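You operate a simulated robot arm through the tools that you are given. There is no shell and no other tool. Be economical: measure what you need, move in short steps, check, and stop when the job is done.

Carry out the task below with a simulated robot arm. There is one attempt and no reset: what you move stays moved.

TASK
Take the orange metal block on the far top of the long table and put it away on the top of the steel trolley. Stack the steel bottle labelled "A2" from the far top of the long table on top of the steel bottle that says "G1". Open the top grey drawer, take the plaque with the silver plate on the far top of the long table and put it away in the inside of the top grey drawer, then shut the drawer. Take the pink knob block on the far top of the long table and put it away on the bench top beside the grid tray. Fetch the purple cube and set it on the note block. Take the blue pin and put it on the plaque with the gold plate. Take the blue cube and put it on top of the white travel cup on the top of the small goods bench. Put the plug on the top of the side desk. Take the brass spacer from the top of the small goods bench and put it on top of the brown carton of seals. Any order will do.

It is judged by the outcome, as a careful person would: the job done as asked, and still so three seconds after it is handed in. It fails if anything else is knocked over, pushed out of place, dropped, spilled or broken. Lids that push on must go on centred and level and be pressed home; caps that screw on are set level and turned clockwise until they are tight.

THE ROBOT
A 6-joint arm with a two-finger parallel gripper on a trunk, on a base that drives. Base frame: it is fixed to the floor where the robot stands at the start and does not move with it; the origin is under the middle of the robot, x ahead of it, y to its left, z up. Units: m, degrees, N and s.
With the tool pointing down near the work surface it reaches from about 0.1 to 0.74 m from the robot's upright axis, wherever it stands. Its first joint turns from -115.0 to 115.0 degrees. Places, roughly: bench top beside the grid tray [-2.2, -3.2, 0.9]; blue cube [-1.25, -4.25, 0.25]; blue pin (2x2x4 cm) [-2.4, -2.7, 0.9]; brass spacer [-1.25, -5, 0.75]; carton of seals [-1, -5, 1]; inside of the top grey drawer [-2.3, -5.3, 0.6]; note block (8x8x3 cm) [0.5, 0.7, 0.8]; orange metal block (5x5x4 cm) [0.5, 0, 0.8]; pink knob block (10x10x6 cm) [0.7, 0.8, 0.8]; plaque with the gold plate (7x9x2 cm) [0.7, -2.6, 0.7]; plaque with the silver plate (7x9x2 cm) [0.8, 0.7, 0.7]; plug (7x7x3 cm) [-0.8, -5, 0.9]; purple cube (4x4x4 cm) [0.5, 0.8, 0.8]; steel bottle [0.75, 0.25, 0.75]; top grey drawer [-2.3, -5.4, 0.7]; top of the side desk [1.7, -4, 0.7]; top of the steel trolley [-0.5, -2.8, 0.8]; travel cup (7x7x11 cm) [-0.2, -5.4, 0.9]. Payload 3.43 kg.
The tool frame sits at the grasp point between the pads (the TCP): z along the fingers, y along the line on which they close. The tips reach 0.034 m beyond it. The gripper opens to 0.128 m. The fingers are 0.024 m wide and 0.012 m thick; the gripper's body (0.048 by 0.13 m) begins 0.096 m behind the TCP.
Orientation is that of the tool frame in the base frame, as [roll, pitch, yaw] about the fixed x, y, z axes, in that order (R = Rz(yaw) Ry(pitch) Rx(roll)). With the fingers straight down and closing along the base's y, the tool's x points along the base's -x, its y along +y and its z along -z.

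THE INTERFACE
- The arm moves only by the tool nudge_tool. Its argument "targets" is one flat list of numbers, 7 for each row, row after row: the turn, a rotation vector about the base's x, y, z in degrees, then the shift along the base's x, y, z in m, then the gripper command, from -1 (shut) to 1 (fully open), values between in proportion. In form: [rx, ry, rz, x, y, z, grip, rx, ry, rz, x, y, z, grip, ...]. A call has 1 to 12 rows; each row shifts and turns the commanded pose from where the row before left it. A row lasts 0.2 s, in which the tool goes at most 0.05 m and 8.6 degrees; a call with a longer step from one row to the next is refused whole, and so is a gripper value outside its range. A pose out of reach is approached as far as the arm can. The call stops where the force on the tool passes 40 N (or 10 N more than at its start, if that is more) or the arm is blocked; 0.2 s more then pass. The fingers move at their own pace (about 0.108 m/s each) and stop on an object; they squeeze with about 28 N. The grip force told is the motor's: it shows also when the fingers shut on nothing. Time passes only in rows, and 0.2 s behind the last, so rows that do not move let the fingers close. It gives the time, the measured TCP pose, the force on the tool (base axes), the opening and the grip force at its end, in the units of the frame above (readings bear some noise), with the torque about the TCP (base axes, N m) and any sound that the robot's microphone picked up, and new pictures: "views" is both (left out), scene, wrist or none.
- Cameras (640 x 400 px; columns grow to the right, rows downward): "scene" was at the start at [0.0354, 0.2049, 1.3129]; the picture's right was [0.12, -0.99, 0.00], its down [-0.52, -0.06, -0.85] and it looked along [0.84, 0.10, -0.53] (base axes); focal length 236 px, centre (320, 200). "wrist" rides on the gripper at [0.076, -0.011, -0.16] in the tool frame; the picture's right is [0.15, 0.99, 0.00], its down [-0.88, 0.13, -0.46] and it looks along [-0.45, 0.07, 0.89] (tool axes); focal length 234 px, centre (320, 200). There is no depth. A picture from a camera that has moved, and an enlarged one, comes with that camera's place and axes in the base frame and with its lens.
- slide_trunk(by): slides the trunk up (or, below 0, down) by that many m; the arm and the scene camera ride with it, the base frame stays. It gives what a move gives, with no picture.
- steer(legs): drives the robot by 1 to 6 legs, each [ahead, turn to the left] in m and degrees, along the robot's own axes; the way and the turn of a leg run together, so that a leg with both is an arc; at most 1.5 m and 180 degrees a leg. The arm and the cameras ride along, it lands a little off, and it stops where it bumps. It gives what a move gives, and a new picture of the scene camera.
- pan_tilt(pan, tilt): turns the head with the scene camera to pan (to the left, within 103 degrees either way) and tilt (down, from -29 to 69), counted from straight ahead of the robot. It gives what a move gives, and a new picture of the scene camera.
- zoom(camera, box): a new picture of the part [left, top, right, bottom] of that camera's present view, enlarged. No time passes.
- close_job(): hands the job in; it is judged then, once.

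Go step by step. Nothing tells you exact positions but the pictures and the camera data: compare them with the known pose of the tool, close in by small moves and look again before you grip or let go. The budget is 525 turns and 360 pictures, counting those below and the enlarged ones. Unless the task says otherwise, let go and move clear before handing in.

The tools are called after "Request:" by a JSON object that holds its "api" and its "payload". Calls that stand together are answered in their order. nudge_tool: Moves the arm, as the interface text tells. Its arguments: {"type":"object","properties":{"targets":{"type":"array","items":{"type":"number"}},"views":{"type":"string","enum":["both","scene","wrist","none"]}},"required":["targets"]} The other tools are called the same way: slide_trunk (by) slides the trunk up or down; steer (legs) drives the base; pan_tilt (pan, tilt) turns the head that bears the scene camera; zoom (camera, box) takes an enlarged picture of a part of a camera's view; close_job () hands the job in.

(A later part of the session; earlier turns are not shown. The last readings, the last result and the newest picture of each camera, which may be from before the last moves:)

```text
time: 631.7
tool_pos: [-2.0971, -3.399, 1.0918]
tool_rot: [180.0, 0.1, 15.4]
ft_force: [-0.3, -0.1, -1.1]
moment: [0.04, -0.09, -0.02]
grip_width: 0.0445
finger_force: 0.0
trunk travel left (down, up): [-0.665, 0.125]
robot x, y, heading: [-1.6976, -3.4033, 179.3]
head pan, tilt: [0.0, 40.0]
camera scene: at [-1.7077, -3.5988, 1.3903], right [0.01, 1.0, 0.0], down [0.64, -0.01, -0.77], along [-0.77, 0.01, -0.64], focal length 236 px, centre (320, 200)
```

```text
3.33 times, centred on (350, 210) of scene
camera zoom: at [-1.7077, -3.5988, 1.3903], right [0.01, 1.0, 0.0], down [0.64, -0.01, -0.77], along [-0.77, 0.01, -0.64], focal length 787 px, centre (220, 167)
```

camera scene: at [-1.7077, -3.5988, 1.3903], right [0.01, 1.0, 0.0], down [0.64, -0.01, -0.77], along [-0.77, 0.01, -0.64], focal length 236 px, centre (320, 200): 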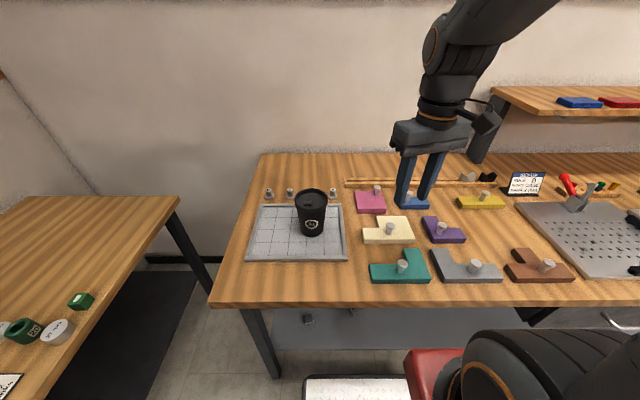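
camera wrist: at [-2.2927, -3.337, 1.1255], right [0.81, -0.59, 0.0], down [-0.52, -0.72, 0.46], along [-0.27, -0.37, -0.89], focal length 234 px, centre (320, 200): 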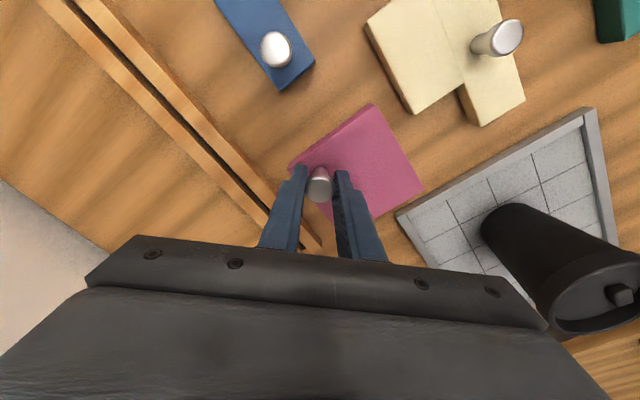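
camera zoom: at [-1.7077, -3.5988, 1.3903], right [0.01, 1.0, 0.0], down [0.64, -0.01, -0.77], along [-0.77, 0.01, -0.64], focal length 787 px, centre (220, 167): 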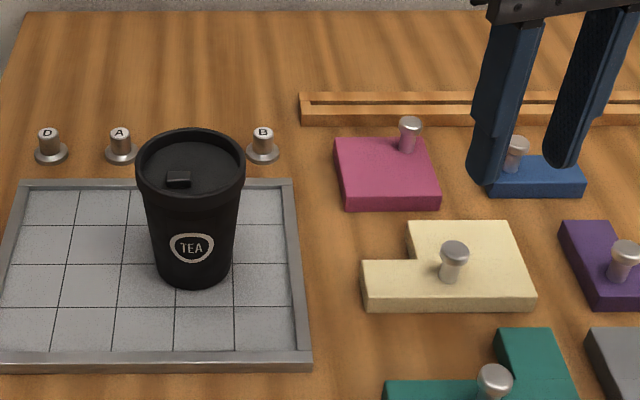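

The pink block is placed. The last item is the silver plaque, so back to the long table.

Request:
{"api": "nudge_tool", "payload": {"targets": [0, 0, -7.5, 0, 0, 0, -0.3, 0, 0, -7.9, 0, 0, 0, -0.3], "views": "none"}}

Request:
{"api": "steer", "payload": {"legs": [[-0.32, 0], [0, -99.4], [1.31, 0], [0, -10.1], [1.5, 0], [1.5, 0]]}}

Request:
{"api": "steer", "payload": {"legs": [[0, -70]]}}

Request:
{"api": "pan_tilt", "payload": {"pan": 0, "tilt": 45}}

```text
time: 632.3
tool_pos: [-2.0983, -3.3976, 1.0926]
tool_rot: [-180.0, 0.1, 0.1]
ft_force: [0.1, -0.9, -0.2]
moment: [0.0, -0.02, 0.02]
grip_width: 0.0448
finger_force: 0.0
trunk travel left (down, up): [-0.665, 0.125]
robot x, y, heading: [-1.6989, -3.402, 179.4]
head pan, tilt: [0.0, 40.0]
```

```text
time: 659.4
tool_pos: [-0.1263, 1.103, 1.0922]
tool_rot: [179.9, 0.1, -106.2]
ft_force: [-1.6, 0.4, -0.2]
moment: [-0.01, 0.02, 0.0]
grip_width: 0.0446
finger_force: 0.0
trunk travel left (down, up): [-0.665, 0.125]
robot x, y, heading: [-0.2467, 0.7213, 72.7]
head pan, tilt: [0.0, 40.0]
camera scene: at [-0.4283, 0.7831, 1.3903], right [0.96, -0.29, 0.0], down [-0.19, -0.61, -0.77], along [0.22, 0.73, -0.64], focal length 236 px, centre (320, 200)
```

scene: 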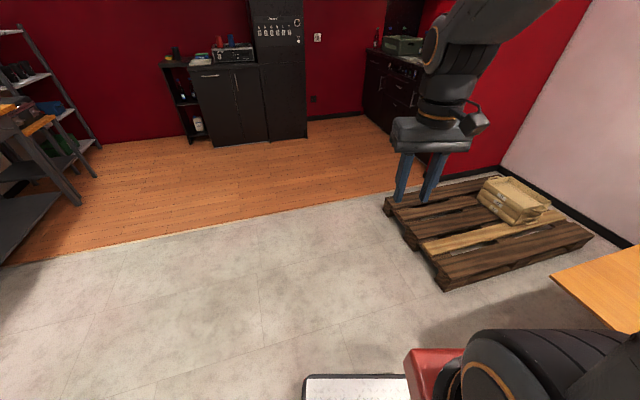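

```text
time: 662.9
tool_pos: [0.155, 0.7408, 1.0936]
tool_rot: [180.0, 0.1, -176.5]
ft_force: [0.6, -0.3, 0.0]
moment: [-0.01, -0.01, 0.05]
grip_width: 0.0448
finger_force: 0.0
trunk travel left (down, up): [-0.665, 0.125]
robot x, y, heading: [-0.2471, 0.7163, 2.8]
head pan, tilt: [0.0, 40.0]
camera scene: at [-0.2473, 0.9154, 1.3903], right [0.05, -1.0, 0.0], down [-0.64, -0.03, -0.77], along [0.77, 0.04, -0.64], focal length 236 px, centre (320, 200)
```

scene: 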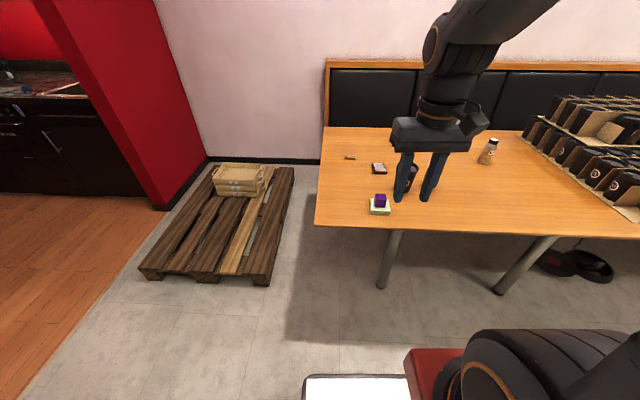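

```text
time: 663.5
tool_pos: [0.1545, 0.74, 1.093]
tool_rot: [180.0, 0.2, -176.4]
ft_force: [-0.7, -0.7, -0.1]
moment: [0.0, 0.02, 0.01]
grip_width: 0.0447
finger_force: 0.1
trunk travel left (down, up): [-0.665, 0.125]
robot x, y, heading: [-0.2442, 0.7178, 2.7]
head pan, tilt: [0.0, 45.0]
camera scene: at [-0.251, 0.9152, 1.3831], right [0.05, -1.0, 0.0], down [-0.71, -0.03, -0.71], along [0.71, 0.03, -0.71], focal length 236 px, centre (320, 200)
```

scene: 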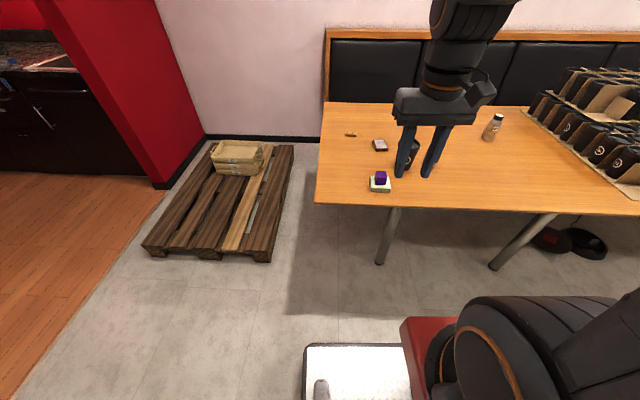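

Request:
{"api": "steer", "payload": {"legs": [[0.36, -2.7]]}}

Request:
{"api": "pan_tilt", "payload": {"pan": -15, "tilt": 45}}

Request:
{"api": "zoom", "payload": {"camera": "scene", "box": [260, 90, 440, 220]}}

```text
time: 665.8
tool_pos: [0.5127, 0.7327, 1.0941]
tool_rot: [180.0, 0.1, -178.9]
ft_force: [0.4, 1.1, 1.2]
moment: [0.03, -0.02, 0.0]
grip_width: 0.0449
finger_force: 0.1
trunk travel left (down, up): [-0.665, 0.125]
robot x, y, heading: [0.1148, 0.7307, 0.4]
head pan, tilt: [0.0, 45.0]
camera scene: at [0.1154, 0.925, 1.3831], right [0.0, -1.0, 0.0], down [-0.71, 0.0, -0.71], along [0.71, 0.0, -0.71], focal length 236 px, centre (320, 200)
```

scene: 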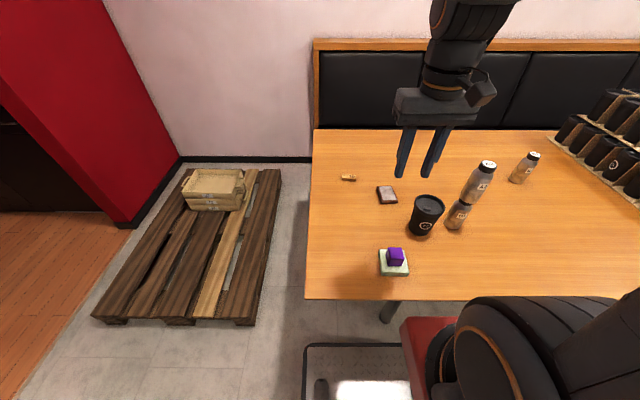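

```text
time: 666.6
tool_pos: [0.5138, 0.7327, 1.0934]
tool_rot: [-179.9, 0.1, -178.9]
ft_force: [1.0, -0.5, 0.3]
moment: [-0.01, 0.02, 0.0]
grip_width: 0.045
finger_force: 0.0
trunk travel left (down, up): [-0.665, 0.125]
robot x, y, heading: [0.1128, 0.7327, 0.4]
head pan, tilt: [-15.0, 45.0]
camera scene: at [0.1128, 0.904, 1.3831], right [-0.25, -0.97, 0.0], down [-0.68, 0.18, -0.71], along [0.68, -0.18, -0.71], focal length 236 px, centre (320, 200)
```

scene: 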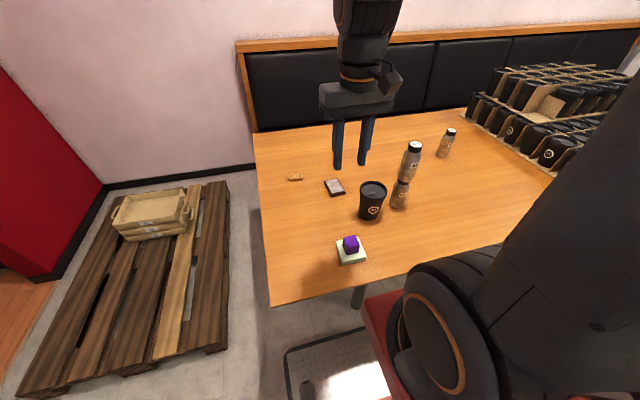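

```text
3.08 times, centred on (350, 155) of scene
camera zoom: at [0.1128, 0.904, 1.3831], right [-0.25, -0.97, 0.0], down [-0.68, 0.18, -0.71], along [0.68, -0.18, -0.71], focal length 726 px, centre (228, 338)
```

zoom: 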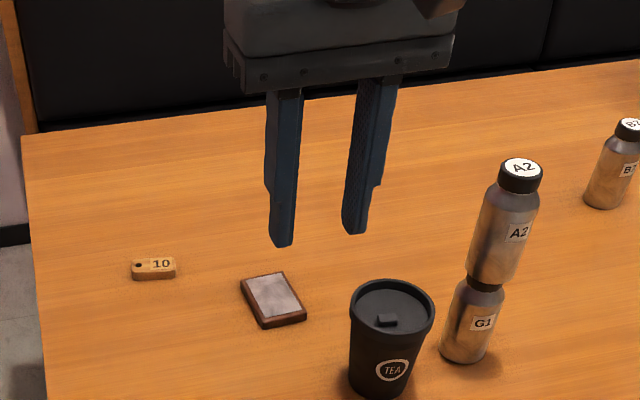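

Request:
{"api": "nudge_tool", "payload": {"targets": [0, 0, 4, 0.0328, -0.0079, -0.024, 0.55, 0, 0, 0, 0.0328, -0.0079, -0.024, 0.55, 0, 0, 0, 0.0328, -0.0079, -0.024, 0.55, 0, 0, 0, 0.0328, -0.0079, -0.024, 0.55, 0, 0, 0, 0.0328, -0.0079, -0.024, 0.55, 0, 0, 0, 0.0328, -0.0079, -0.024, 0.55, 0, 0, 0, 0.0328, -0.0079, -0.024, 0.55, 0, 0, 0, 0.0328, -0.0079, -0.024, 0.55, 0, 0, 0, 0, 0, 0, 0.55], "views": "wrist"}}

Request:
{"api": "zoom", "payload": {"camera": "wrist", "box": [250, 80, 390, 180]}}

```text
time: 668.6
tool_pos: [0.7776, 0.6673, 0.9011]
tool_rot: [180.0, 0.1, -174.9]
ft_force: [-0.9, 1.2, -0.4]
moment: [0.0, -0.02, 0.0]
grip_width: 0.0993
finger_force: 0.0
trunk travel left (down, up): [-0.665, 0.125]
robot x, y, heading: [0.1091, 0.7308, 0.3]
head pan, tilt: [-15.0, 45.0]
camera wrist: at [0.7033, 0.6492, 1.0602], right [-0.23, 0.97, 0.0], down [0.86, 0.21, 0.46], along [0.44, 0.11, -0.89], focal length 234 px, centre (320, 200)
```

wrist: 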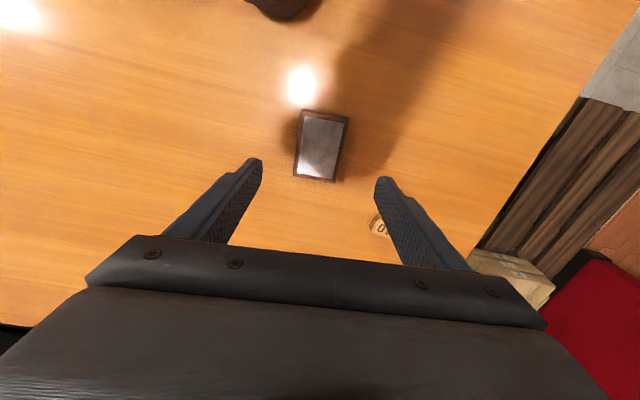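

```text
4.00 times, centred on (320, 130) of wrist
camera zoom: at [0.7033, 0.6492, 1.0602], right [-0.23, 0.97, 0.0], down [0.86, 0.21, 0.46], along [0.44, 0.11, -0.89], focal length 937 px, centre (320, 480)
```

zoom: 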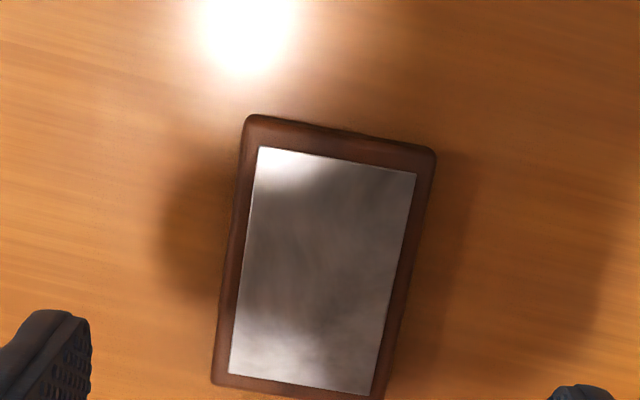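

Request:
{"api": "nudge_tool", "payload": {"targets": [0, 0, -1.5, -0.001, 0.001, -0.045, 0.55, 0, 0, 0, 0, 0, -0.045, 0.55, 0, 0, 0, 0, 0, -0.03, 0.55, 0, 0, 0, 0, 0, -0.005, 0.55, 0, 0, 0, 0, 0, 0, 0.55], "views": "both"}}

Request:
{"api": "zoom", "payload": {"camera": "scene", "box": [290, 110, 430, 230]}}

```text
time: 669.8
tool_pos: [0.7763, 0.6708, 0.7755]
tool_rot: [-179.9, 0.1, -176.4]
ft_force: [0.2, 0.4, 0.5]
moment: [-0.01, 0.01, 0.03]
grip_width: 0.0992
finger_force: 0.0
trunk travel left (down, up): [-0.665, 0.125]
robot x, y, heading: [0.1101, 0.7304, 0.1]
head pan, tilt: [-15.0, 45.0]
camera scene: at [0.1128, 0.9039, 1.3831], right [-0.25, -0.97, 0.0], down [-0.68, 0.18, -0.71], along [0.68, -0.18, -0.71], focal length 236 px, centre (320, 200)
camera wrist: at [0.7005, 0.654, 0.935], right [-0.21, 0.98, 0.0], down [0.87, 0.18, 0.46], along [0.45, 0.09, -0.89], focal length 234 px, centre (320, 200)
```

scene: 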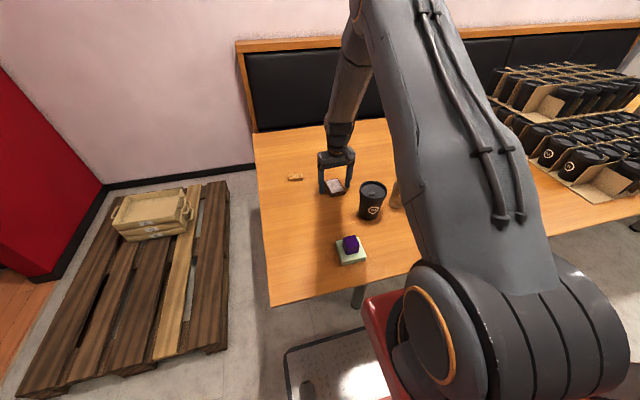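
wrist: 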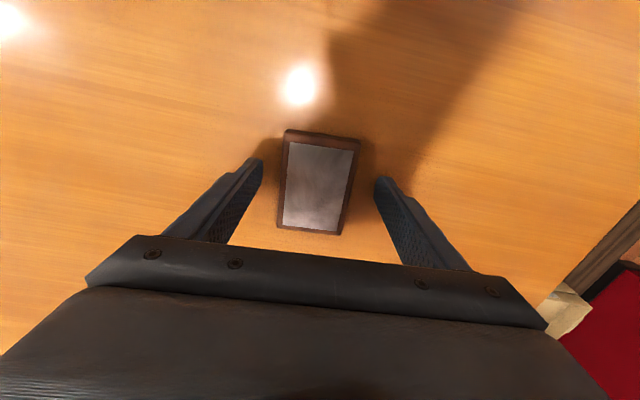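

```text
3.33 times, centred on (360, 170) of scene
camera zoom: at [0.1128, 0.9039, 1.3831], right [-0.25, -0.97, 0.0], down [-0.68, 0.18, -0.71], along [0.68, -0.18, -0.71], focal length 787 px, centre (187, 300)
```

zoom: 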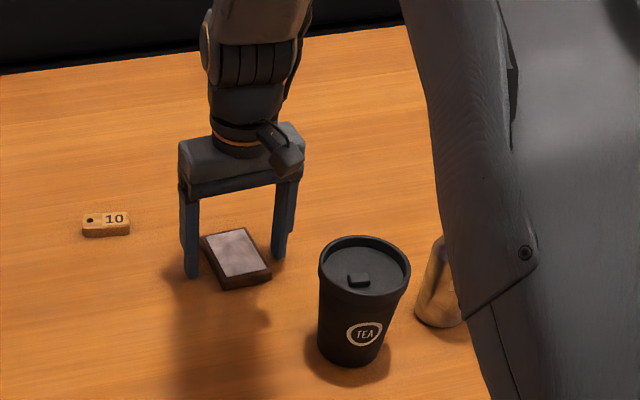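

Request:
{"api": "nudge_tool", "payload": {"targets": [0, 0, 0, 0, 0, -0.001, 0.3, 0, 0, 0, 0, 0, 0, 0, 0, 0, 0, 0, 0, 0, -0.4, 0, 0, 0, 0, 0, 0, -1, 0, 0, 0, 0, 0, 0, -1, 0, 0, 0, 0, 0, 0.03, -1, 0, 0, 0, 0, 0, 0.045, -1, 0, 0, 0, 0, 0, 0.045, -1, 0, 0, 0, 0, 0, 0.045, -1, 0, 0, 0, 0, 0, 0.045, -1], "views": "wrist"}}

```text
time: 672.0
tool_pos: [0.7753, 0.672, 0.9853]
tool_rot: [180.0, 0.0, -176.4]
ft_force: [0.8, 0.0, -0.8]
moment: [-0.01, 0.05, 0.02]
grip_width: 0.0612
finger_force: 28.1
trunk travel left (down, up): [-0.665, 0.125]
robot x, y, heading: [0.1143, 0.7328, 0.2]
head pan, tilt: [-15.0, 45.0]
camera wrist: at [0.7002, 0.6554, 1.1456], right [-0.21, 0.98, 0.0], down [0.87, 0.18, 0.46], along [0.45, 0.09, -0.89], focal length 234 px, centre (320, 200)
```

wrist: 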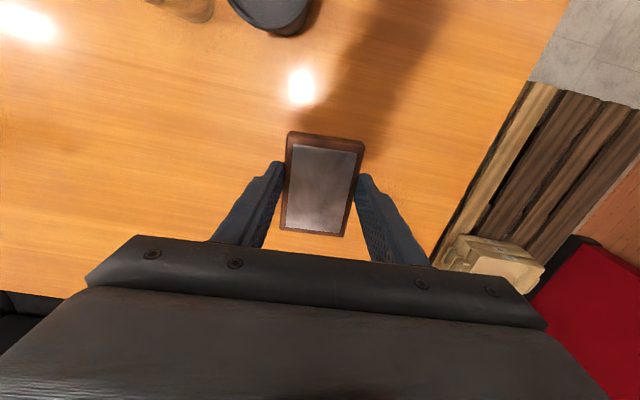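

The plaque is held. I'll retract and start the drive back to the drawer.

Request:
{"api": "nudge_tool", "payload": {"targets": [0, 0, 0, -0.035, 0.008, 0.02, -1, 0, 0, 0, -0.038, 0.008, 0.02, -1, 0, 0, 0, -0.038, 0.008, 0.02, -1, 0, 0, 0, -0.038, 0.008, 0.02, -1, 0, 0, 0, -0.038, 0.008, 0.02, -1, 0, 0, 0, -0.038, 0.008, 0.01, -1, 0, 0, 0, -0.038, 0.008, 0, -1], "views": "none"}}

Request:
{"api": "steer", "payload": {"legs": [[-0.25, 0], [0, -86.7], [1.5, 0], [1.03, 0], [0, -3.5]]}}

```text
time: 673.6
tool_pos: [0.5109, 0.725, 1.0957]
tool_rot: [-180.0, 0.1, -176.3]
ft_force: [1.0, -0.1, -0.6]
moment: [0.02, 0.08, -0.02]
grip_width: 0.0611
finger_force: 27.7
trunk travel left (down, up): [-0.665, 0.125]
robot x, y, heading: [0.1126, 0.7288, 0.2]
head pan, tilt: [-15.0, 45.0]
```

```text
time: 691.4
tool_pos: [0.0117, -2.1888, 1.0968]
tool_rot: [180.0, 0.1, 93.6]
ft_force: [-0.8, 0.1, -0.4]
moment: [-0.02, 0.02, -0.03]
grip_width: 0.0609
finger_force: 28.3
trunk travel left (down, up): [-0.665, 0.125]
robot x, y, heading: [0.0172, -1.7911, -89.3]
head pan, tilt: [-15.0, 45.0]
camera scene: at [0.1916, -1.791, 1.3831], right [-0.97, 0.25, 0.0], down [0.18, 0.68, -0.71], along [-0.18, -0.68, -0.71], focal length 236 px, centre (320, 200)
```

scene: 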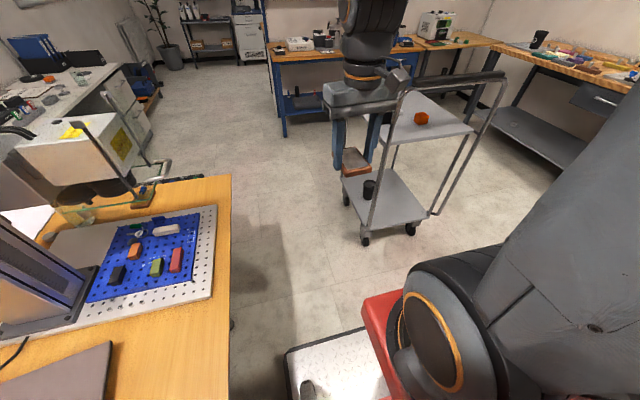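

Request:
{"api": "steer", "payload": {"legs": [[1.5, 0], [0, 46.5], [0.97, 0], [0, -47.2], [1.5, 0], [0.65, 0]]}}

```text
time: 718.0
tool_pos: [0.7255, -6.5116, 1.0951]
tool_rot: [179.9, 0.1, 94.1]
ft_force: [0.1, -0.7, -0.4]
moment: [-0.01, 0.0, 0.01]
grip_width: 0.061
finger_force: 28.1
trunk travel left (down, up): [-0.665, 0.125]
robot x, y, heading: [0.7305, -6.1165, -88.8]
head pan, tilt: [-15.0, 45.0]
camera scene: at [0.9027, -6.1134, 1.3831], right [-0.97, 0.25, 0.0], down [0.17, 0.69, -0.71], along [-0.17, -0.69, -0.71], focal length 236 px, centre (320, 200)
```

scene: 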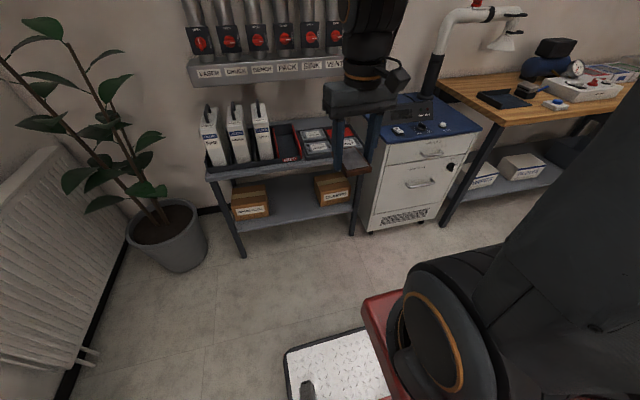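

Request:
{"api": "steer", "payload": {"legs": [[0, -91.2], [1.5, 0], [1.18, 0], [0, -90]]}}

Request:
{"api": "pan_tilt", "payload": {"pan": 25, "tilt": 45}}

```text
time: 738.8
tool_pos: [-1.9385, -5.6962, 1.0938]
tool_rot: [-179.9, 0.1, -87.2]
ft_force: [-0.6, -0.3, -0.5]
moment: [-0.02, -0.01, 0.02]
grip_width: 0.0611
finger_force: 27.6
trunk travel left (down, up): [-0.665, 0.125]
robot x, y, heading: [-1.9497, -6.0933, 89.5]
head pan, tilt: [-15.0, 45.0]
camera scene: at [-2.1223, -6.0924, 1.3831], right [0.96, -0.27, 0.0], down [-0.19, -0.68, -0.71], along [0.19, 0.68, -0.71], focal length 236 px, centre (320, 200)
```

scene: 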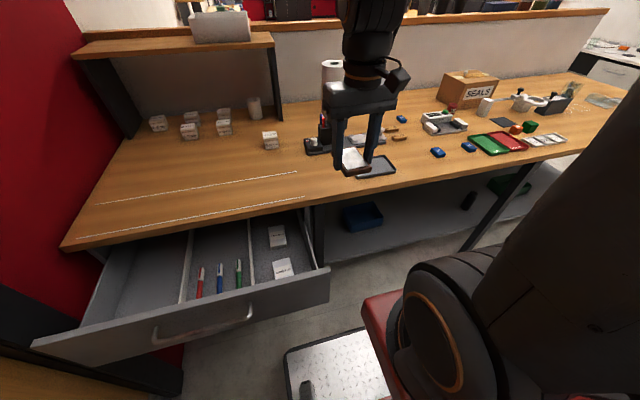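

```text
time: 739.9
tool_pos: [-1.9371, -5.6949, 1.0967]
tool_rot: [180.0, 0.1, -87.2]
ft_force: [-0.1, 0.8, 0.0]
moment: [0.0, 0.04, -0.02]
grip_width: 0.061
finger_force: 27.5
trunk travel left (down, up): [-0.665, 0.125]
robot x, y, heading: [-1.9476, -6.0917, 89.5]
head pan, tilt: [25.0, 45.0]
camera scene: at [-2.1777, -6.0968, 1.3831], right [0.91, 0.41, 0.0], down [0.29, -0.64, -0.71], along [-0.29, 0.64, -0.71], focal length 236 px, centre (320, 200)
```

scene: 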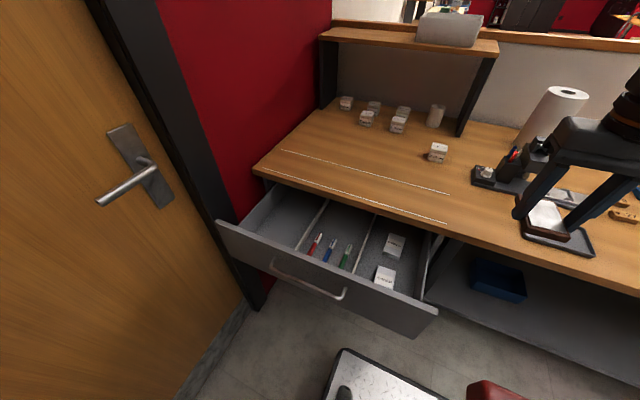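

Request:
{"api": "zoom", "payload": {"camera": "scene", "box": [210, 160, 460, 340]}}

```text
2.22 times, centred on (335, 250) of scene
camera zoom: at [-2.1777, -6.0968, 1.3831], right [0.91, 0.41, 0.0], down [0.29, -0.64, -0.71], along [-0.29, 0.64, -0.71], focal length 524 px, centre (287, 89)
```

zoom: 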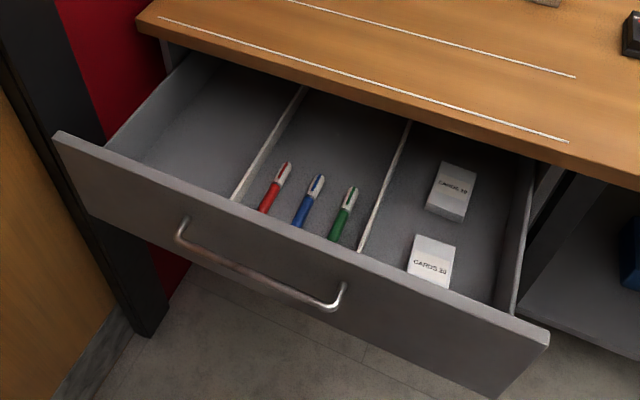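

The left compartment (x -2.63 to -2.42) is free and suits the plaque. I'll reposition the base to face it.

Request:
{"api": "steer", "payload": {"legs": [[0, -39.5], [-0.42, 0], [0, 40], [0.15, 0]]}}

Request:
{"api": "pan_tilt", "payload": {"pan": 0, "tilt": 50}}

Request:
{"api": "zoom", "payload": {"camera": "scene", "box": [210, 100, 430, 260]}}

```text
time: 747.1
tool_pos: [-2.2061, -5.8704, 1.0965]
tool_rot: [180.0, 0.2, -86.8]
ft_force: [0.4, 0.1, 0.1]
moment: [0.0, -0.02, 0.04]
grip_width: 0.0611
finger_force: 27.9
trunk travel left (down, up): [-0.665, 0.125]
robot x, y, heading: [-2.2115, -6.2667, 89.9]
head pan, tilt: [25.0, 45.0]
camera scene: at [-2.4434, -6.2724, 1.3831], right [0.91, 0.42, 0.0], down [0.3, -0.64, -0.71], along [-0.3, 0.64, -0.71], focal length 236 px, centre (320, 200)
```

scene: 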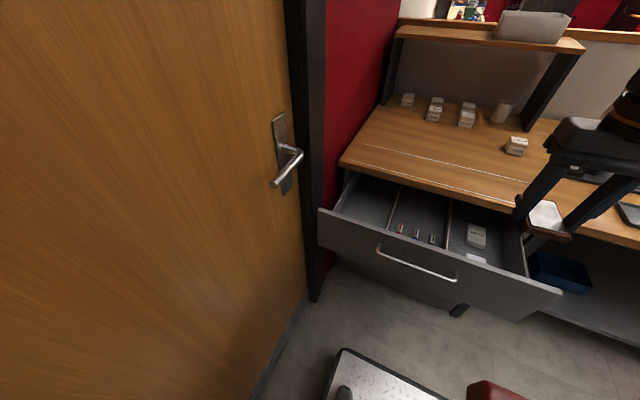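

```text
time: 748.0
tool_pos: [-2.2053, -5.8688, 1.095]
tool_rot: [-179.9, 0.1, -86.8]
ft_force: [0.5, -0.4, -1.4]
moment: [-0.02, 0.0, 0.02]
grip_width: 0.0613
finger_force: 27.6
trunk travel left (down, up): [-0.665, 0.125]
robot x, y, heading: [-2.2147, -6.2683, 90.0]
head pan, tilt: [0.0, 50.0]
camera scene: at [-2.4091, -6.2691, 1.3762], right [1.0, 0.0, 0.0], down [0.0, -0.77, -0.64], along [0.0, 0.64, -0.77], focal length 236 px, centre (320, 200)
```

scene: 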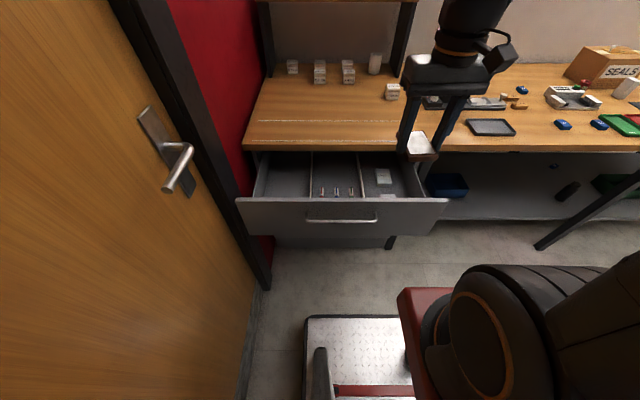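

```text
2.50 times, centred on (320, 180) of scene
camera zoom: at [-2.4091, -6.2691, 1.3762], right [1.0, 0.0, 0.0], down [0.0, -0.77, -0.64], along [0.0, 0.64, -0.77], focal length 590 px, centre (320, 250)
```

zoom: 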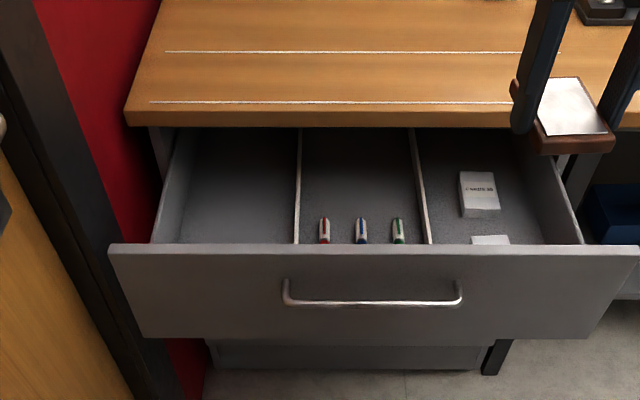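

Request:
{"api": "nudge_tool", "payload": {"targets": [0, 0, -3.2, -0.04, 0.021, 0, -1, 0, 0, 0, -0.04, 0.021, 0, -1, 0, 0, 0, -0.04, 0.021, 0, -1, 0, 0, 0, -0.04, 0.021, 0, -1, 0, 0, 0, -0.04, 0.021, 0, -1, 0, 0, 0, -0.04, 0.021, 0, -1, 0, 0, 0, -0.04, 0.021, 0, -1, 0, 0, 0, -0.04, 0.021, 0, -1, 0, 0, 0, 0, 0, -0.045, -1, 0, 0, 0, 0, 0, -0.045, -1, 0, 0, 0, 0, 0, -0.045, -1, 0, 0, 0, 0, 0, 0, -1], "views": "both"}}

Request:
{"api": "zoom", "payload": {"camera": "scene", "box": [210, 80, 430, 240]}}

```text
time: 750.6
tool_pos: [-2.5252, -5.7011, 0.9599]
tool_rot: [-180.0, 0.1, -90.0]
ft_force: [-0.1, -0.8, -0.8]
moment: [-0.03, 0.01, -0.02]
grip_width: 0.0612
finger_force: 27.9
trunk travel left (down, up): [-0.665, 0.125]
robot x, y, heading: [-2.2114, -6.2676, 90.2]
head pan, tilt: [0.0, 50.0]
camera scene: at [-2.4091, -6.269, 1.3762], right [1.0, 0.0, 0.0], down [0.0, -0.77, -0.64], along [0.0, 0.64, -0.77], focal length 236 px, centre (320, 200)
camera wrist: at [-2.515, -5.7773, 1.1195], right [-0.99, -0.15, 0.0], down [-0.13, 0.88, 0.46], along [-0.07, 0.45, -0.89], focal length 234 px, centre (320, 200)
```

scene: 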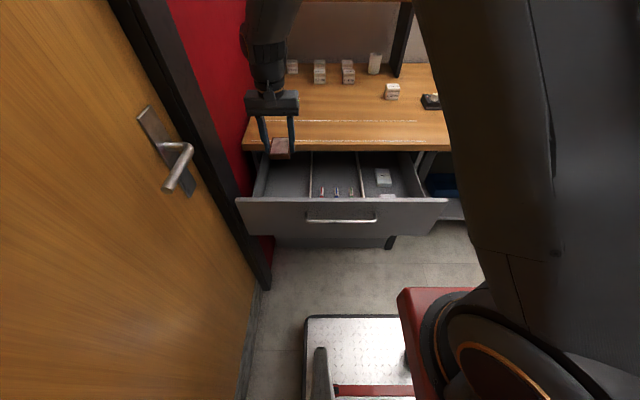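
wrist: 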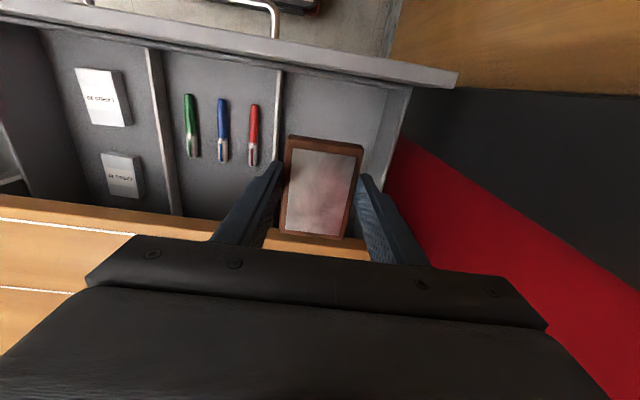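

```text
2.50 times, centred on (320, 160) of scene
camera zoom: at [-2.4091, -6.269, 1.3762], right [1.0, 0.0, 0.0], down [0.0, -0.77, -0.64], along [0.0, 0.64, -0.77], focal length 590 px, centre (320, 300)
```

zoom: 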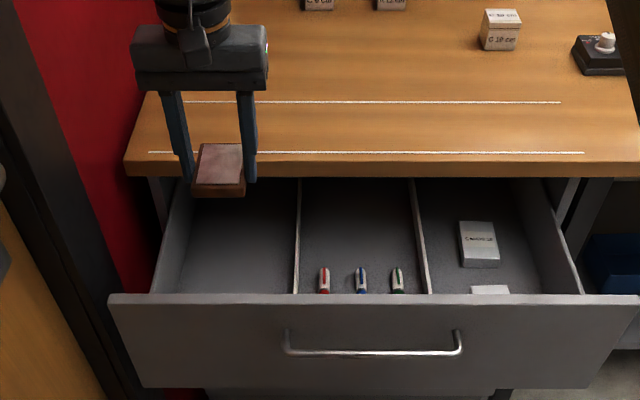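

Request:
{"api": "nudge_tool", "payload": {"targets": [0, 0, 0, -0.007, 0, -0.04, -1, 0, 0, 0, 0, 0, -0.04, -1, 0, 0, 0, 0, 0, -0.04, -1, 0, 0, 0, 0, 0, -0.03, -1, 0, 0, 0, 0, 0, 0, -1], "views": "both"}}

Request:
{"api": "zoom", "payload": {"camera": "scene", "box": [230, 80, 370, 220]}}

```text
time: 751.8
tool_pos: [-2.533, -5.7021, 0.8125]
tool_rot: [180.0, 0.0, -89.9]
ft_force: [0.2, -0.6, -0.8]
moment: [-0.02, 0.04, -0.01]
grip_width: 0.0614
finger_force: 28.3
trunk travel left (down, up): [-0.665, 0.125]
robot x, y, heading: [-2.2182, -6.2661, 89.8]
head pan, tilt: [0.0, 50.0]
camera scene: at [-2.4091, -6.2691, 1.3762], right [1.0, 0.0, 0.0], down [0.0, -0.77, -0.64], along [0.0, 0.64, -0.77], focal length 236 px, centre (320, 200)
camera wrist: at [-2.5205, -5.7782, 0.9717], right [-0.99, -0.15, 0.0], down [-0.13, 0.88, 0.46], along [-0.07, 0.45, -0.89], focal length 234 px, centre (320, 200)
```

scene: 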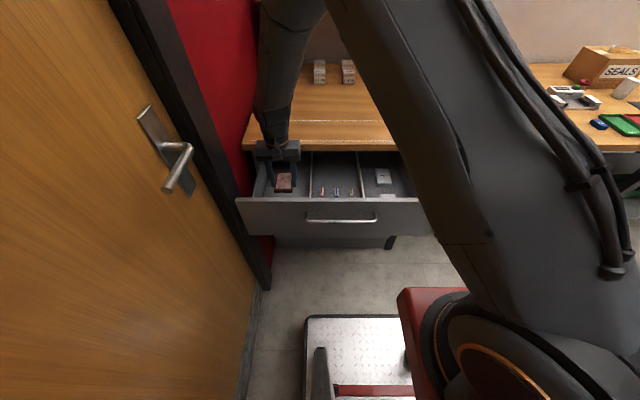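
wrist: 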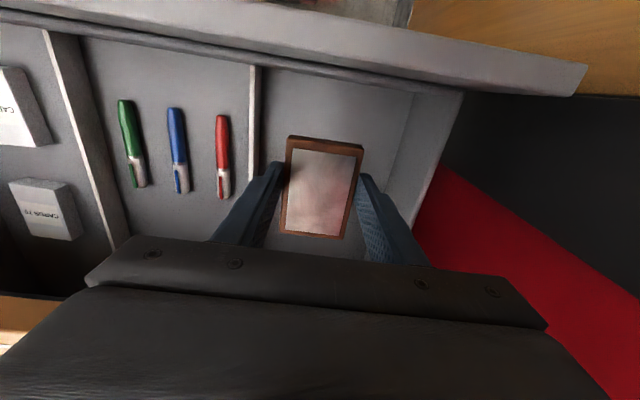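

```text
2.86 times, centred on (300, 150) of scene
camera zoom: at [-2.4091, -6.2691, 1.3762], right [1.0, 0.0, 0.0], down [0.0, -0.77, -0.64], along [0.0, 0.64, -0.77], focal length 674 px, centre (377, 343)
```

zoom: 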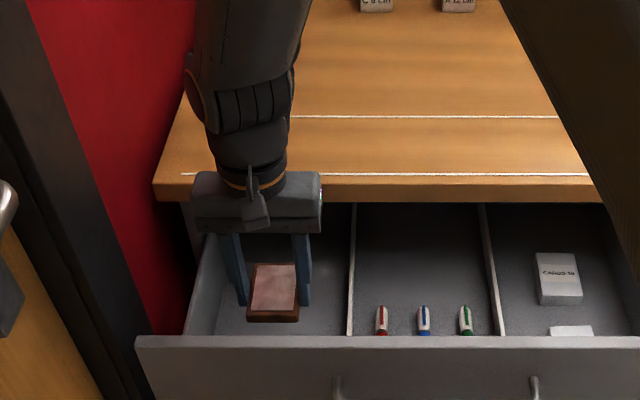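

Request:
{"api": "nudge_tool", "payload": {"targets": [0, 0, 0, 0, 0, -0.03, -1, 0, 0, 0, 0, 0, -0.02, -1, 0, 0, 0, 0, 0, 0, -1], "views": "wrist"}}

Request:
{"api": "zoom", "payload": {"camera": "scene", "box": [230, 100, 350, 220]}}

```text
time: 752.6
tool_pos: [-2.5322, -5.702, 0.7596]
tool_rot: [180.0, 0.1, -90.0]
ft_force: [0.1, 1.1, -1.1]
moment: [-0.02, -0.03, 0.0]
grip_width: 0.0612
finger_force: 28.3
trunk travel left (down, up): [-0.665, 0.125]
robot x, y, heading: [-2.2124, -6.2641, 89.8]
head pan, tilt: [0.0, 50.0]
camera wrist: at [-2.5201, -5.7786, 0.9196], right [-0.99, -0.15, 0.0], down [-0.13, 0.88, 0.46], along [-0.07, 0.45, -0.89], focal length 234 px, centre (320, 200)
```

wrist: 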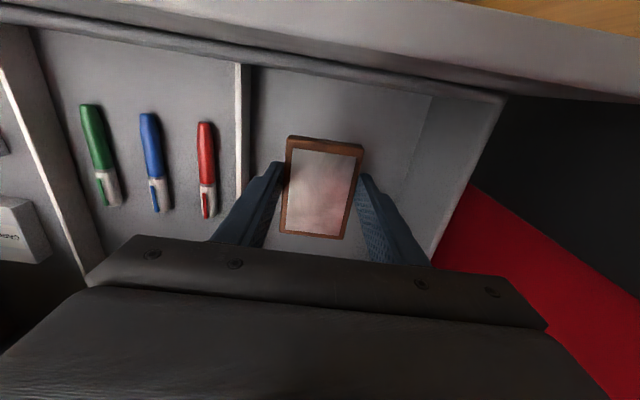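

```text
3.33 times, centred on (290, 160) of scene
camera zoom: at [-2.4091, -6.269, 1.3762], right [1.0, 0.0, 0.0], down [0.0, -0.77, -0.64], along [0.0, 0.64, -0.77], focal length 787 px, centre (420, 333)
```

zoom: 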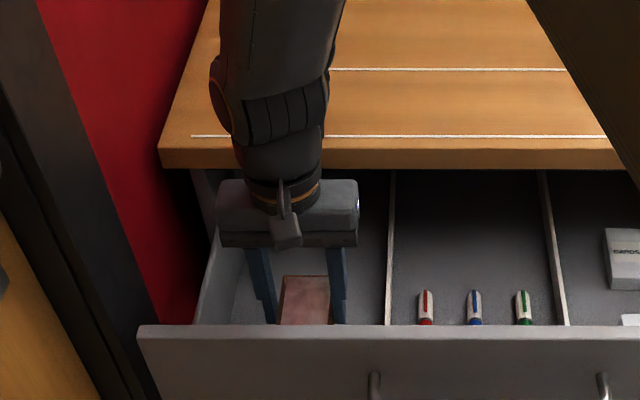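

Request:
{"api": "nudge_tool", "payload": {"targets": [0, 0, 0, 0, 0, -0.004, -1, 0, 0, 0, 0, 0, -0.004, -1, 0, 0, 0, 0, 0, -0.003, -1, 0, 0, 0, 0, 0, 0, -1], "views": "none"}}

```text
time: 753.6
tool_pos: [-2.5335, -5.7015, 0.7495]
tool_rot: [179.9, 0.1, -90.1]
ft_force: [-0.5, -0.5, -0.1]
moment: [0.02, -0.03, 0.01]
grip_width: 0.0608
finger_force: 28.5
trunk travel left (down, up): [-0.665, 0.125]
robot x, y, heading: [-2.2148, -6.2697, 89.9]
head pan, tilt: [0.0, 50.0]
```

Request:
{"api": "nudge_tool", "payload": {"targets": [0, 0, 0, 0, 0, -0.003, -1, 0, 0, 0, 0, 0, -0.003, -1, 0, 0, 0, 0, 0, -0.002, -1, 0, 0, 0, 0, 0, 0, -1], "views": "none"}}

```text
time: 754.6
tool_pos: [-2.5328, -5.7018, 0.7407]
tool_rot: [-179.9, 0.1, -90.0]
ft_force: [0.3, -0.4, 0.6]
moment: [-0.03, 0.06, 0.02]
grip_width: 0.0615
finger_force: 27.9
trunk travel left (down, up): [-0.665, 0.125]
robot x, y, heading: [-2.2119, -6.2674, 89.6]
head pan, tilt: [0.0, 50.0]
```

Request:
{"api": "nudge_tool", "payload": {"targets": [0, 0, 0, 0, 0, -0.003, -1, 0, 0, 0, 0, 0, -0.002, -1, 0, 0, 0, 0, 0, -0.002, -1, 0, 0, 0, 0, 0, 0, -1], "views": "wrist"}}

```text
time: 755.6
tool_pos: [-2.5323, -5.7019, 0.7348]
tool_rot: [180.0, 0.1, -90.0]
ft_force: [0.1, -0.5, -1.3]
moment: [-0.01, -0.01, 0.01]
grip_width: 0.0613
finger_force: 28.2
trunk travel left (down, up): [-0.665, 0.125]
robot x, y, heading: [-2.212, -6.266, 89.7]
head pan, tilt: [0.0, 50.0]
camera wrist: at [-2.5211, -5.7782, 0.8934], right [-0.99, -0.15, 0.0], down [-0.13, 0.88, 0.46], along [-0.07, 0.45, -0.89], focal length 234 px, centre (320, 200)
```

wrist: 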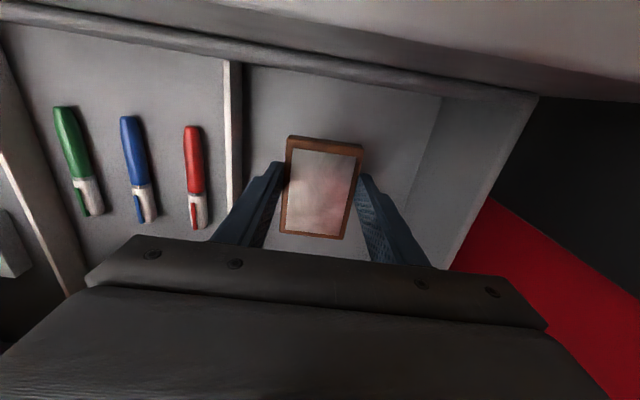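

Request:
{"api": "nudge_tool", "payload": {"targets": [0, 0, 0, 0, 0, -0.003, -1, 0, 0, 0, 0, 0, -0.003, -1, 0, 0, 0, 0, 0, -0.002, -1, 0, 0, 0, 0, 0, 0, -1], "views": "none"}}

```text
time: 756.6
tool_pos: [-2.5328, -5.7004, 0.7259]
tool_rot: [-179.9, 0.0, -89.9]
ft_force: [0.1, -0.1, -0.1]
moment: [-0.01, 0.01, 0.02]
grip_width: 0.0613
finger_force: 27.3
trunk travel left (down, up): [-0.665, 0.125]
robot x, y, heading: [-2.214, -6.267, 89.8]
head pan, tilt: [0.0, 50.0]
```

Request:
{"api": "nudge_tool", "payload": {"targets": [0, 0, 0, 0, 0, -0.003, -1, 0, 0, 0, 0, 0, -0.003, -1, 0, 0, 0, 0, 0, -0.002, -1, 0, 0, 0, 0, 0, 0, -1], "views": "both"}}

Request:
{"api": "zoom", "payload": {"camera": "scene", "box": [230, 110, 350, 220]}}

```text
time: 757.6
tool_pos: [-2.5324, -5.7024, 0.7191]
tool_rot: [-179.9, 0.0, -90.0]
ft_force: [-0.3, 0.4, 0.2]
moment: [0.0, 0.0, -0.01]
grip_width: 0.0611
finger_force: 28.2
trunk travel left (down, up): [-0.665, 0.125]
robot x, y, heading: [-2.2101, -6.2682, 90.0]
head pan, tilt: [0.0, 50.0]
camera scene: at [-2.4091, -6.269, 1.3761], right [1.0, 0.0, 0.0], down [0.0, -0.77, -0.64], along [0.0, 0.64, -0.77], focal length 236 px, centre (320, 200)
camera wrist: at [-2.5214, -5.7785, 0.8772], right [-0.99, -0.15, 0.0], down [-0.13, 0.88, 0.46], along [-0.07, 0.45, -0.89], focal length 234 px, centre (320, 200)
```

scene: 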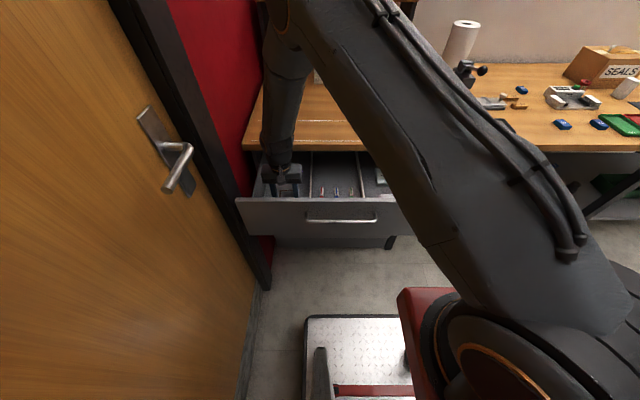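
wrist: 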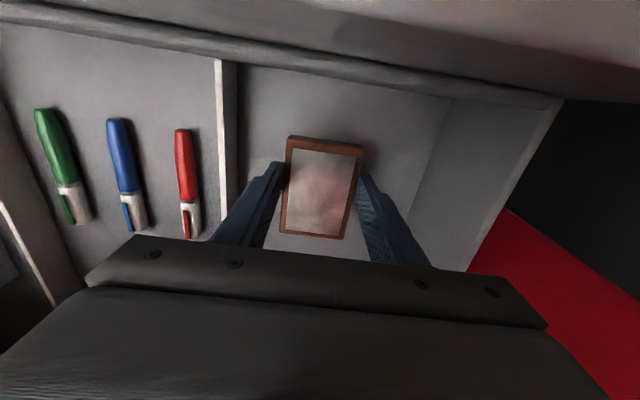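

```text
3.64 times, centred on (290, 165) of scene
camera zoom: at [-2.4091, -6.269, 1.3761], right [1.0, 0.0, 0.0], down [0.0, -0.77, -0.64], along [0.0, 0.64, -0.77], focal length 858 px, centre (429, 327)
```

zoom: 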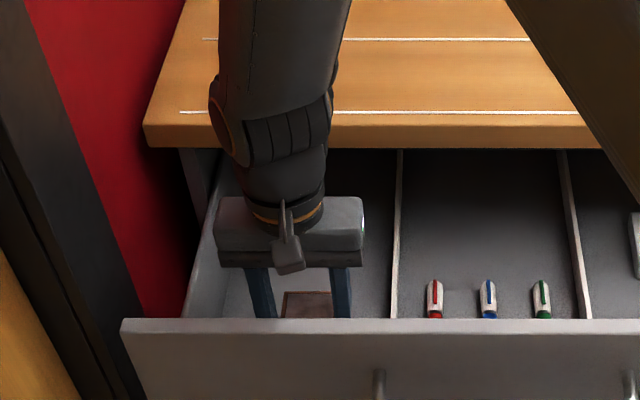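

Request:
{"api": "nudge_tool", "payload": {"targets": [0, 0, 0, 0.002, 0.003, -0.003, -1, 0, 0, 0, 0, 0, -0.003, -1, 0, 0, 0, 0, 0, 0, -1], "views": "none"}}

```text
time: 758.4
tool_pos: [-2.5304, -5.6992, 0.7129]
tool_rot: [-180.0, 0.2, -90.0]
ft_force: [0.4, 0.2, -0.1]
moment: [-0.02, -0.03, 0.01]
grip_width: 0.0611
finger_force: 27.6
trunk travel left (down, up): [-0.665, 0.125]
robot x, y, heading: [-2.2149, -6.2644, 89.6]
head pan, tilt: [0.0, 50.0]
```

Request:
{"api": "nudge_tool", "payload": {"targets": [0, 0, 0, 0, 0, -0.003, -1, 0, 0, 0, 0, 0, -0.003, -1, 0, 0, 0, 0, 0, 0, -1], "views": "none"}}

```text
time: 759.2
tool_pos: [-2.5306, -5.6993, 0.7068]
tool_rot: [-180.0, 0.1, -90.1]
ft_force: [0.1, -0.3, -1.7]
moment: [-0.03, 0.0, 0.0]
grip_width: 0.0613
finger_force: 27.9
trunk travel left (down, up): [-0.665, 0.125]
robot x, y, heading: [-2.2123, -6.2666, 89.9]
head pan, tilt: [0.0, 50.0]
```

Request:
{"api": "nudge_tool", "payload": {"targets": [0, 0, 0, 0, 0.018, 0, -1, 0, 0, 0, 0, 0, -0.003, -1, 0, 0, 0, 0, 0, -0.003, -1, 0, 0, 0, 0, 0, 0, -1], "views": "none"}}

Request:
{"api": "zoom", "payload": {"camera": "scene", "box": [230, 110, 350, 220]}}

```text
time: 760.2
tool_pos: [-2.5305, -5.6804, 0.6998]
tool_rot: [179.9, 0.0, -90.1]
ft_force: [0.5, -0.5, -1.4]
moment: [-0.04, -0.01, -0.01]
grip_width: 0.061
finger_force: 27.6
trunk travel left (down, up): [-0.665, 0.125]
robot x, y, heading: [-2.213, -6.268, 89.9]
head pan, tilt: [0.0, 50.0]
```

```text
3.64 times, centred on (290, 165) of scene
camera zoom: at [-2.4091, -6.269, 1.3761], right [1.0, 0.0, 0.0], down [0.0, -0.77, -0.64], along [0.0, 0.64, -0.77], focal length 858 px, centre (429, 327)
```

zoom: 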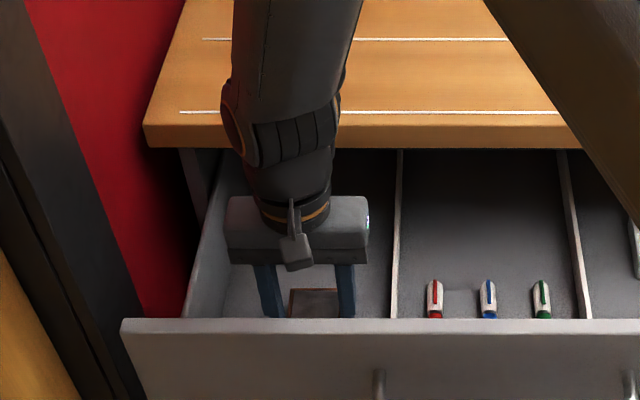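

Request:
{"api": "nudge_tool", "payload": {"targets": [0, 0, 0, 0, 0, -0.003, -1, 0, 0, 0, 0, 0, -0.003, -1, 0, 0, 0, 0, 0, 0, -1], "views": "none"}}

```text
time: 761.0
tool_pos: [-2.5302, -5.6807, 0.6949]
tool_rot: [-179.9, 0.1, -90.0]
ft_force: [-0.9, 0.1, -0.5]
moment: [-0.04, -0.02, 0.0]
grip_width: 0.0611
finger_force: 27.9
trunk travel left (down, up): [-0.665, 0.125]
robot x, y, heading: [-2.2126, -6.2672, 89.5]
head pan, tilt: [0.0, 50.0]
```

Request:
{"api": "nudge_tool", "payload": {"targets": [0, 0, 0, 0, 0, -0.002, -1, 0, 0, 0, 0, 0, -0.002, -1, 0, 0, 0, 0, 0, 0, -1], "views": "none"}}

```text
time: 761.8
tool_pos: [-2.5316, -5.6803, 0.6902]
tool_rot: [180.0, 0.0, -90.1]
ft_force: [-0.5, -0.3, -0.7]
moment: [-0.03, 0.0, 0.0]
grip_width: 0.0611
finger_force: 28.2
trunk travel left (down, up): [-0.665, 0.125]
robot x, y, heading: [-2.2126, -6.2672, 89.8]
head pan, tilt: [0.0, 50.0]
```

Request:
{"api": "nudge_tool", "payload": {"targets": [0, 0, 0, 0, 0, -0.002, -1, 0, 0, 0, 0, 0, -0.002, -1, 0, 0, 0, 0, 0, 0, -1], "views": "none"}}

```text
time: 762.6
tool_pos: [-2.5304, -5.68, 0.6869]
tool_rot: [-180.0, 0.1, -90.0]
ft_force: [0.4, 0.3, -0.3]
moment: [-0.01, -0.01, 0.03]
grip_width: 0.0612
finger_force: 28.2
trunk travel left (down, up): [-0.665, 0.125]
robot x, y, heading: [-2.216, -6.2693, 89.7]
head pan, tilt: [0.0, 50.0]
```

Request:
{"api": "nudge_tool", "payload": {"targets": [0, 0, 0, 0, 0, -0.002, -1, 0, 0, 0, 0, 0, -0.002, -1, 0, 0, 0, 0, 0, -0.001, -1, 0, 0, 0, 0, 0, 0, -1], "views": "wrist"}}

```text
time: 763.6
tool_pos: [-2.5309, -5.6801, 0.6815]
tool_rot: [180.0, -0.1, -89.9]
ft_force: [0.6, -1.9, 5.3]
moment: [0.29, -0.03, -0.07]
grip_width: 0.0614
finger_force: 27.8
trunk travel left (down, up): [-0.665, 0.125]
robot x, y, heading: [-2.2142, -6.2657, 90.1]
head pan, tilt: [0.0, 50.0]
camera wrist: at [-2.5195, -5.7575, 0.8408], right [-0.99, -0.15, 0.0], down [-0.13, 0.88, 0.46], along [-0.07, 0.45, -0.89], focal length 234 px, centre (320, 200)
```

wrist: 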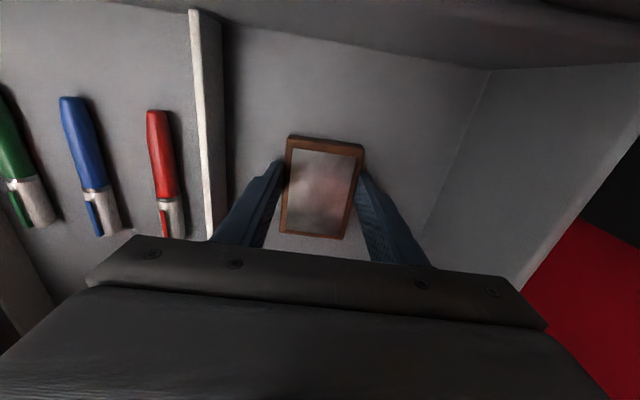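

Contact with the drawer floor. I'll release, then rise straight up.

Request:
{"api": "nudge_tool", "payload": {"targets": [0, 0, 0, 0, 0, 0, 0.05, 0, 0, 0, 0, 0, 0, 0.2, 0, 0, 0, 0, 0, 0, 0.2, 0, 0, 0, 0, 0, 0.03, 0.2, 0, 0, 0, 0, 0, 0.045, 0.2, 0, 0, 0, 0, 0, 0.045, 0.2, 0, 0, 0, 0, 0, 0.045, 0.2, 0, 0, 0, 0, 0, 0.045, 0.2, 0, 0, 0, 0, 0, 0.045, 0.2, 0, 0, 0, 0, 0, 0.045, 0.2, 0, 0, 0, 0, 0, 0.045, 0.2], "views": "wrist"}}

```text
time: 766.0
tool_pos: [-2.5287, -5.68, 1.0282]
tool_rot: [-180.0, 0.1, -90.0]
ft_force: [-0.2, 0.3, 0.0]
moment: [-0.01, -0.01, 0.0]
grip_width: 0.0768
finger_force: 0.0
trunk travel left (down, up): [-0.665, 0.125]
robot x, y, heading: [-2.2128, -6.2697, 89.7]
head pan, tilt: [0.0, 50.0]
camera wrist: at [-2.5184, -5.7567, 1.1877], right [-0.99, -0.15, 0.0], down [-0.13, 0.88, 0.46], along [-0.07, 0.45, -0.89], focal length 234 px, centre (320, 200)
```

wrist: 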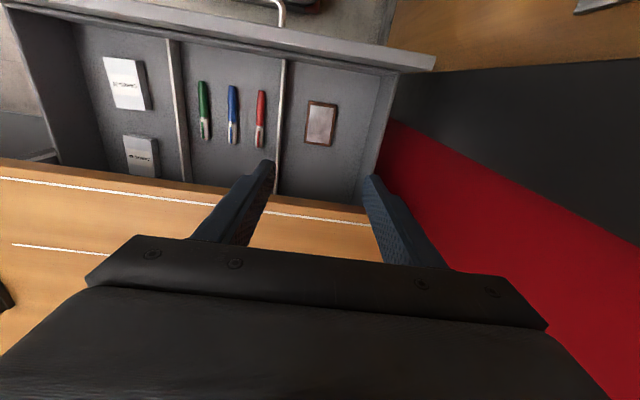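

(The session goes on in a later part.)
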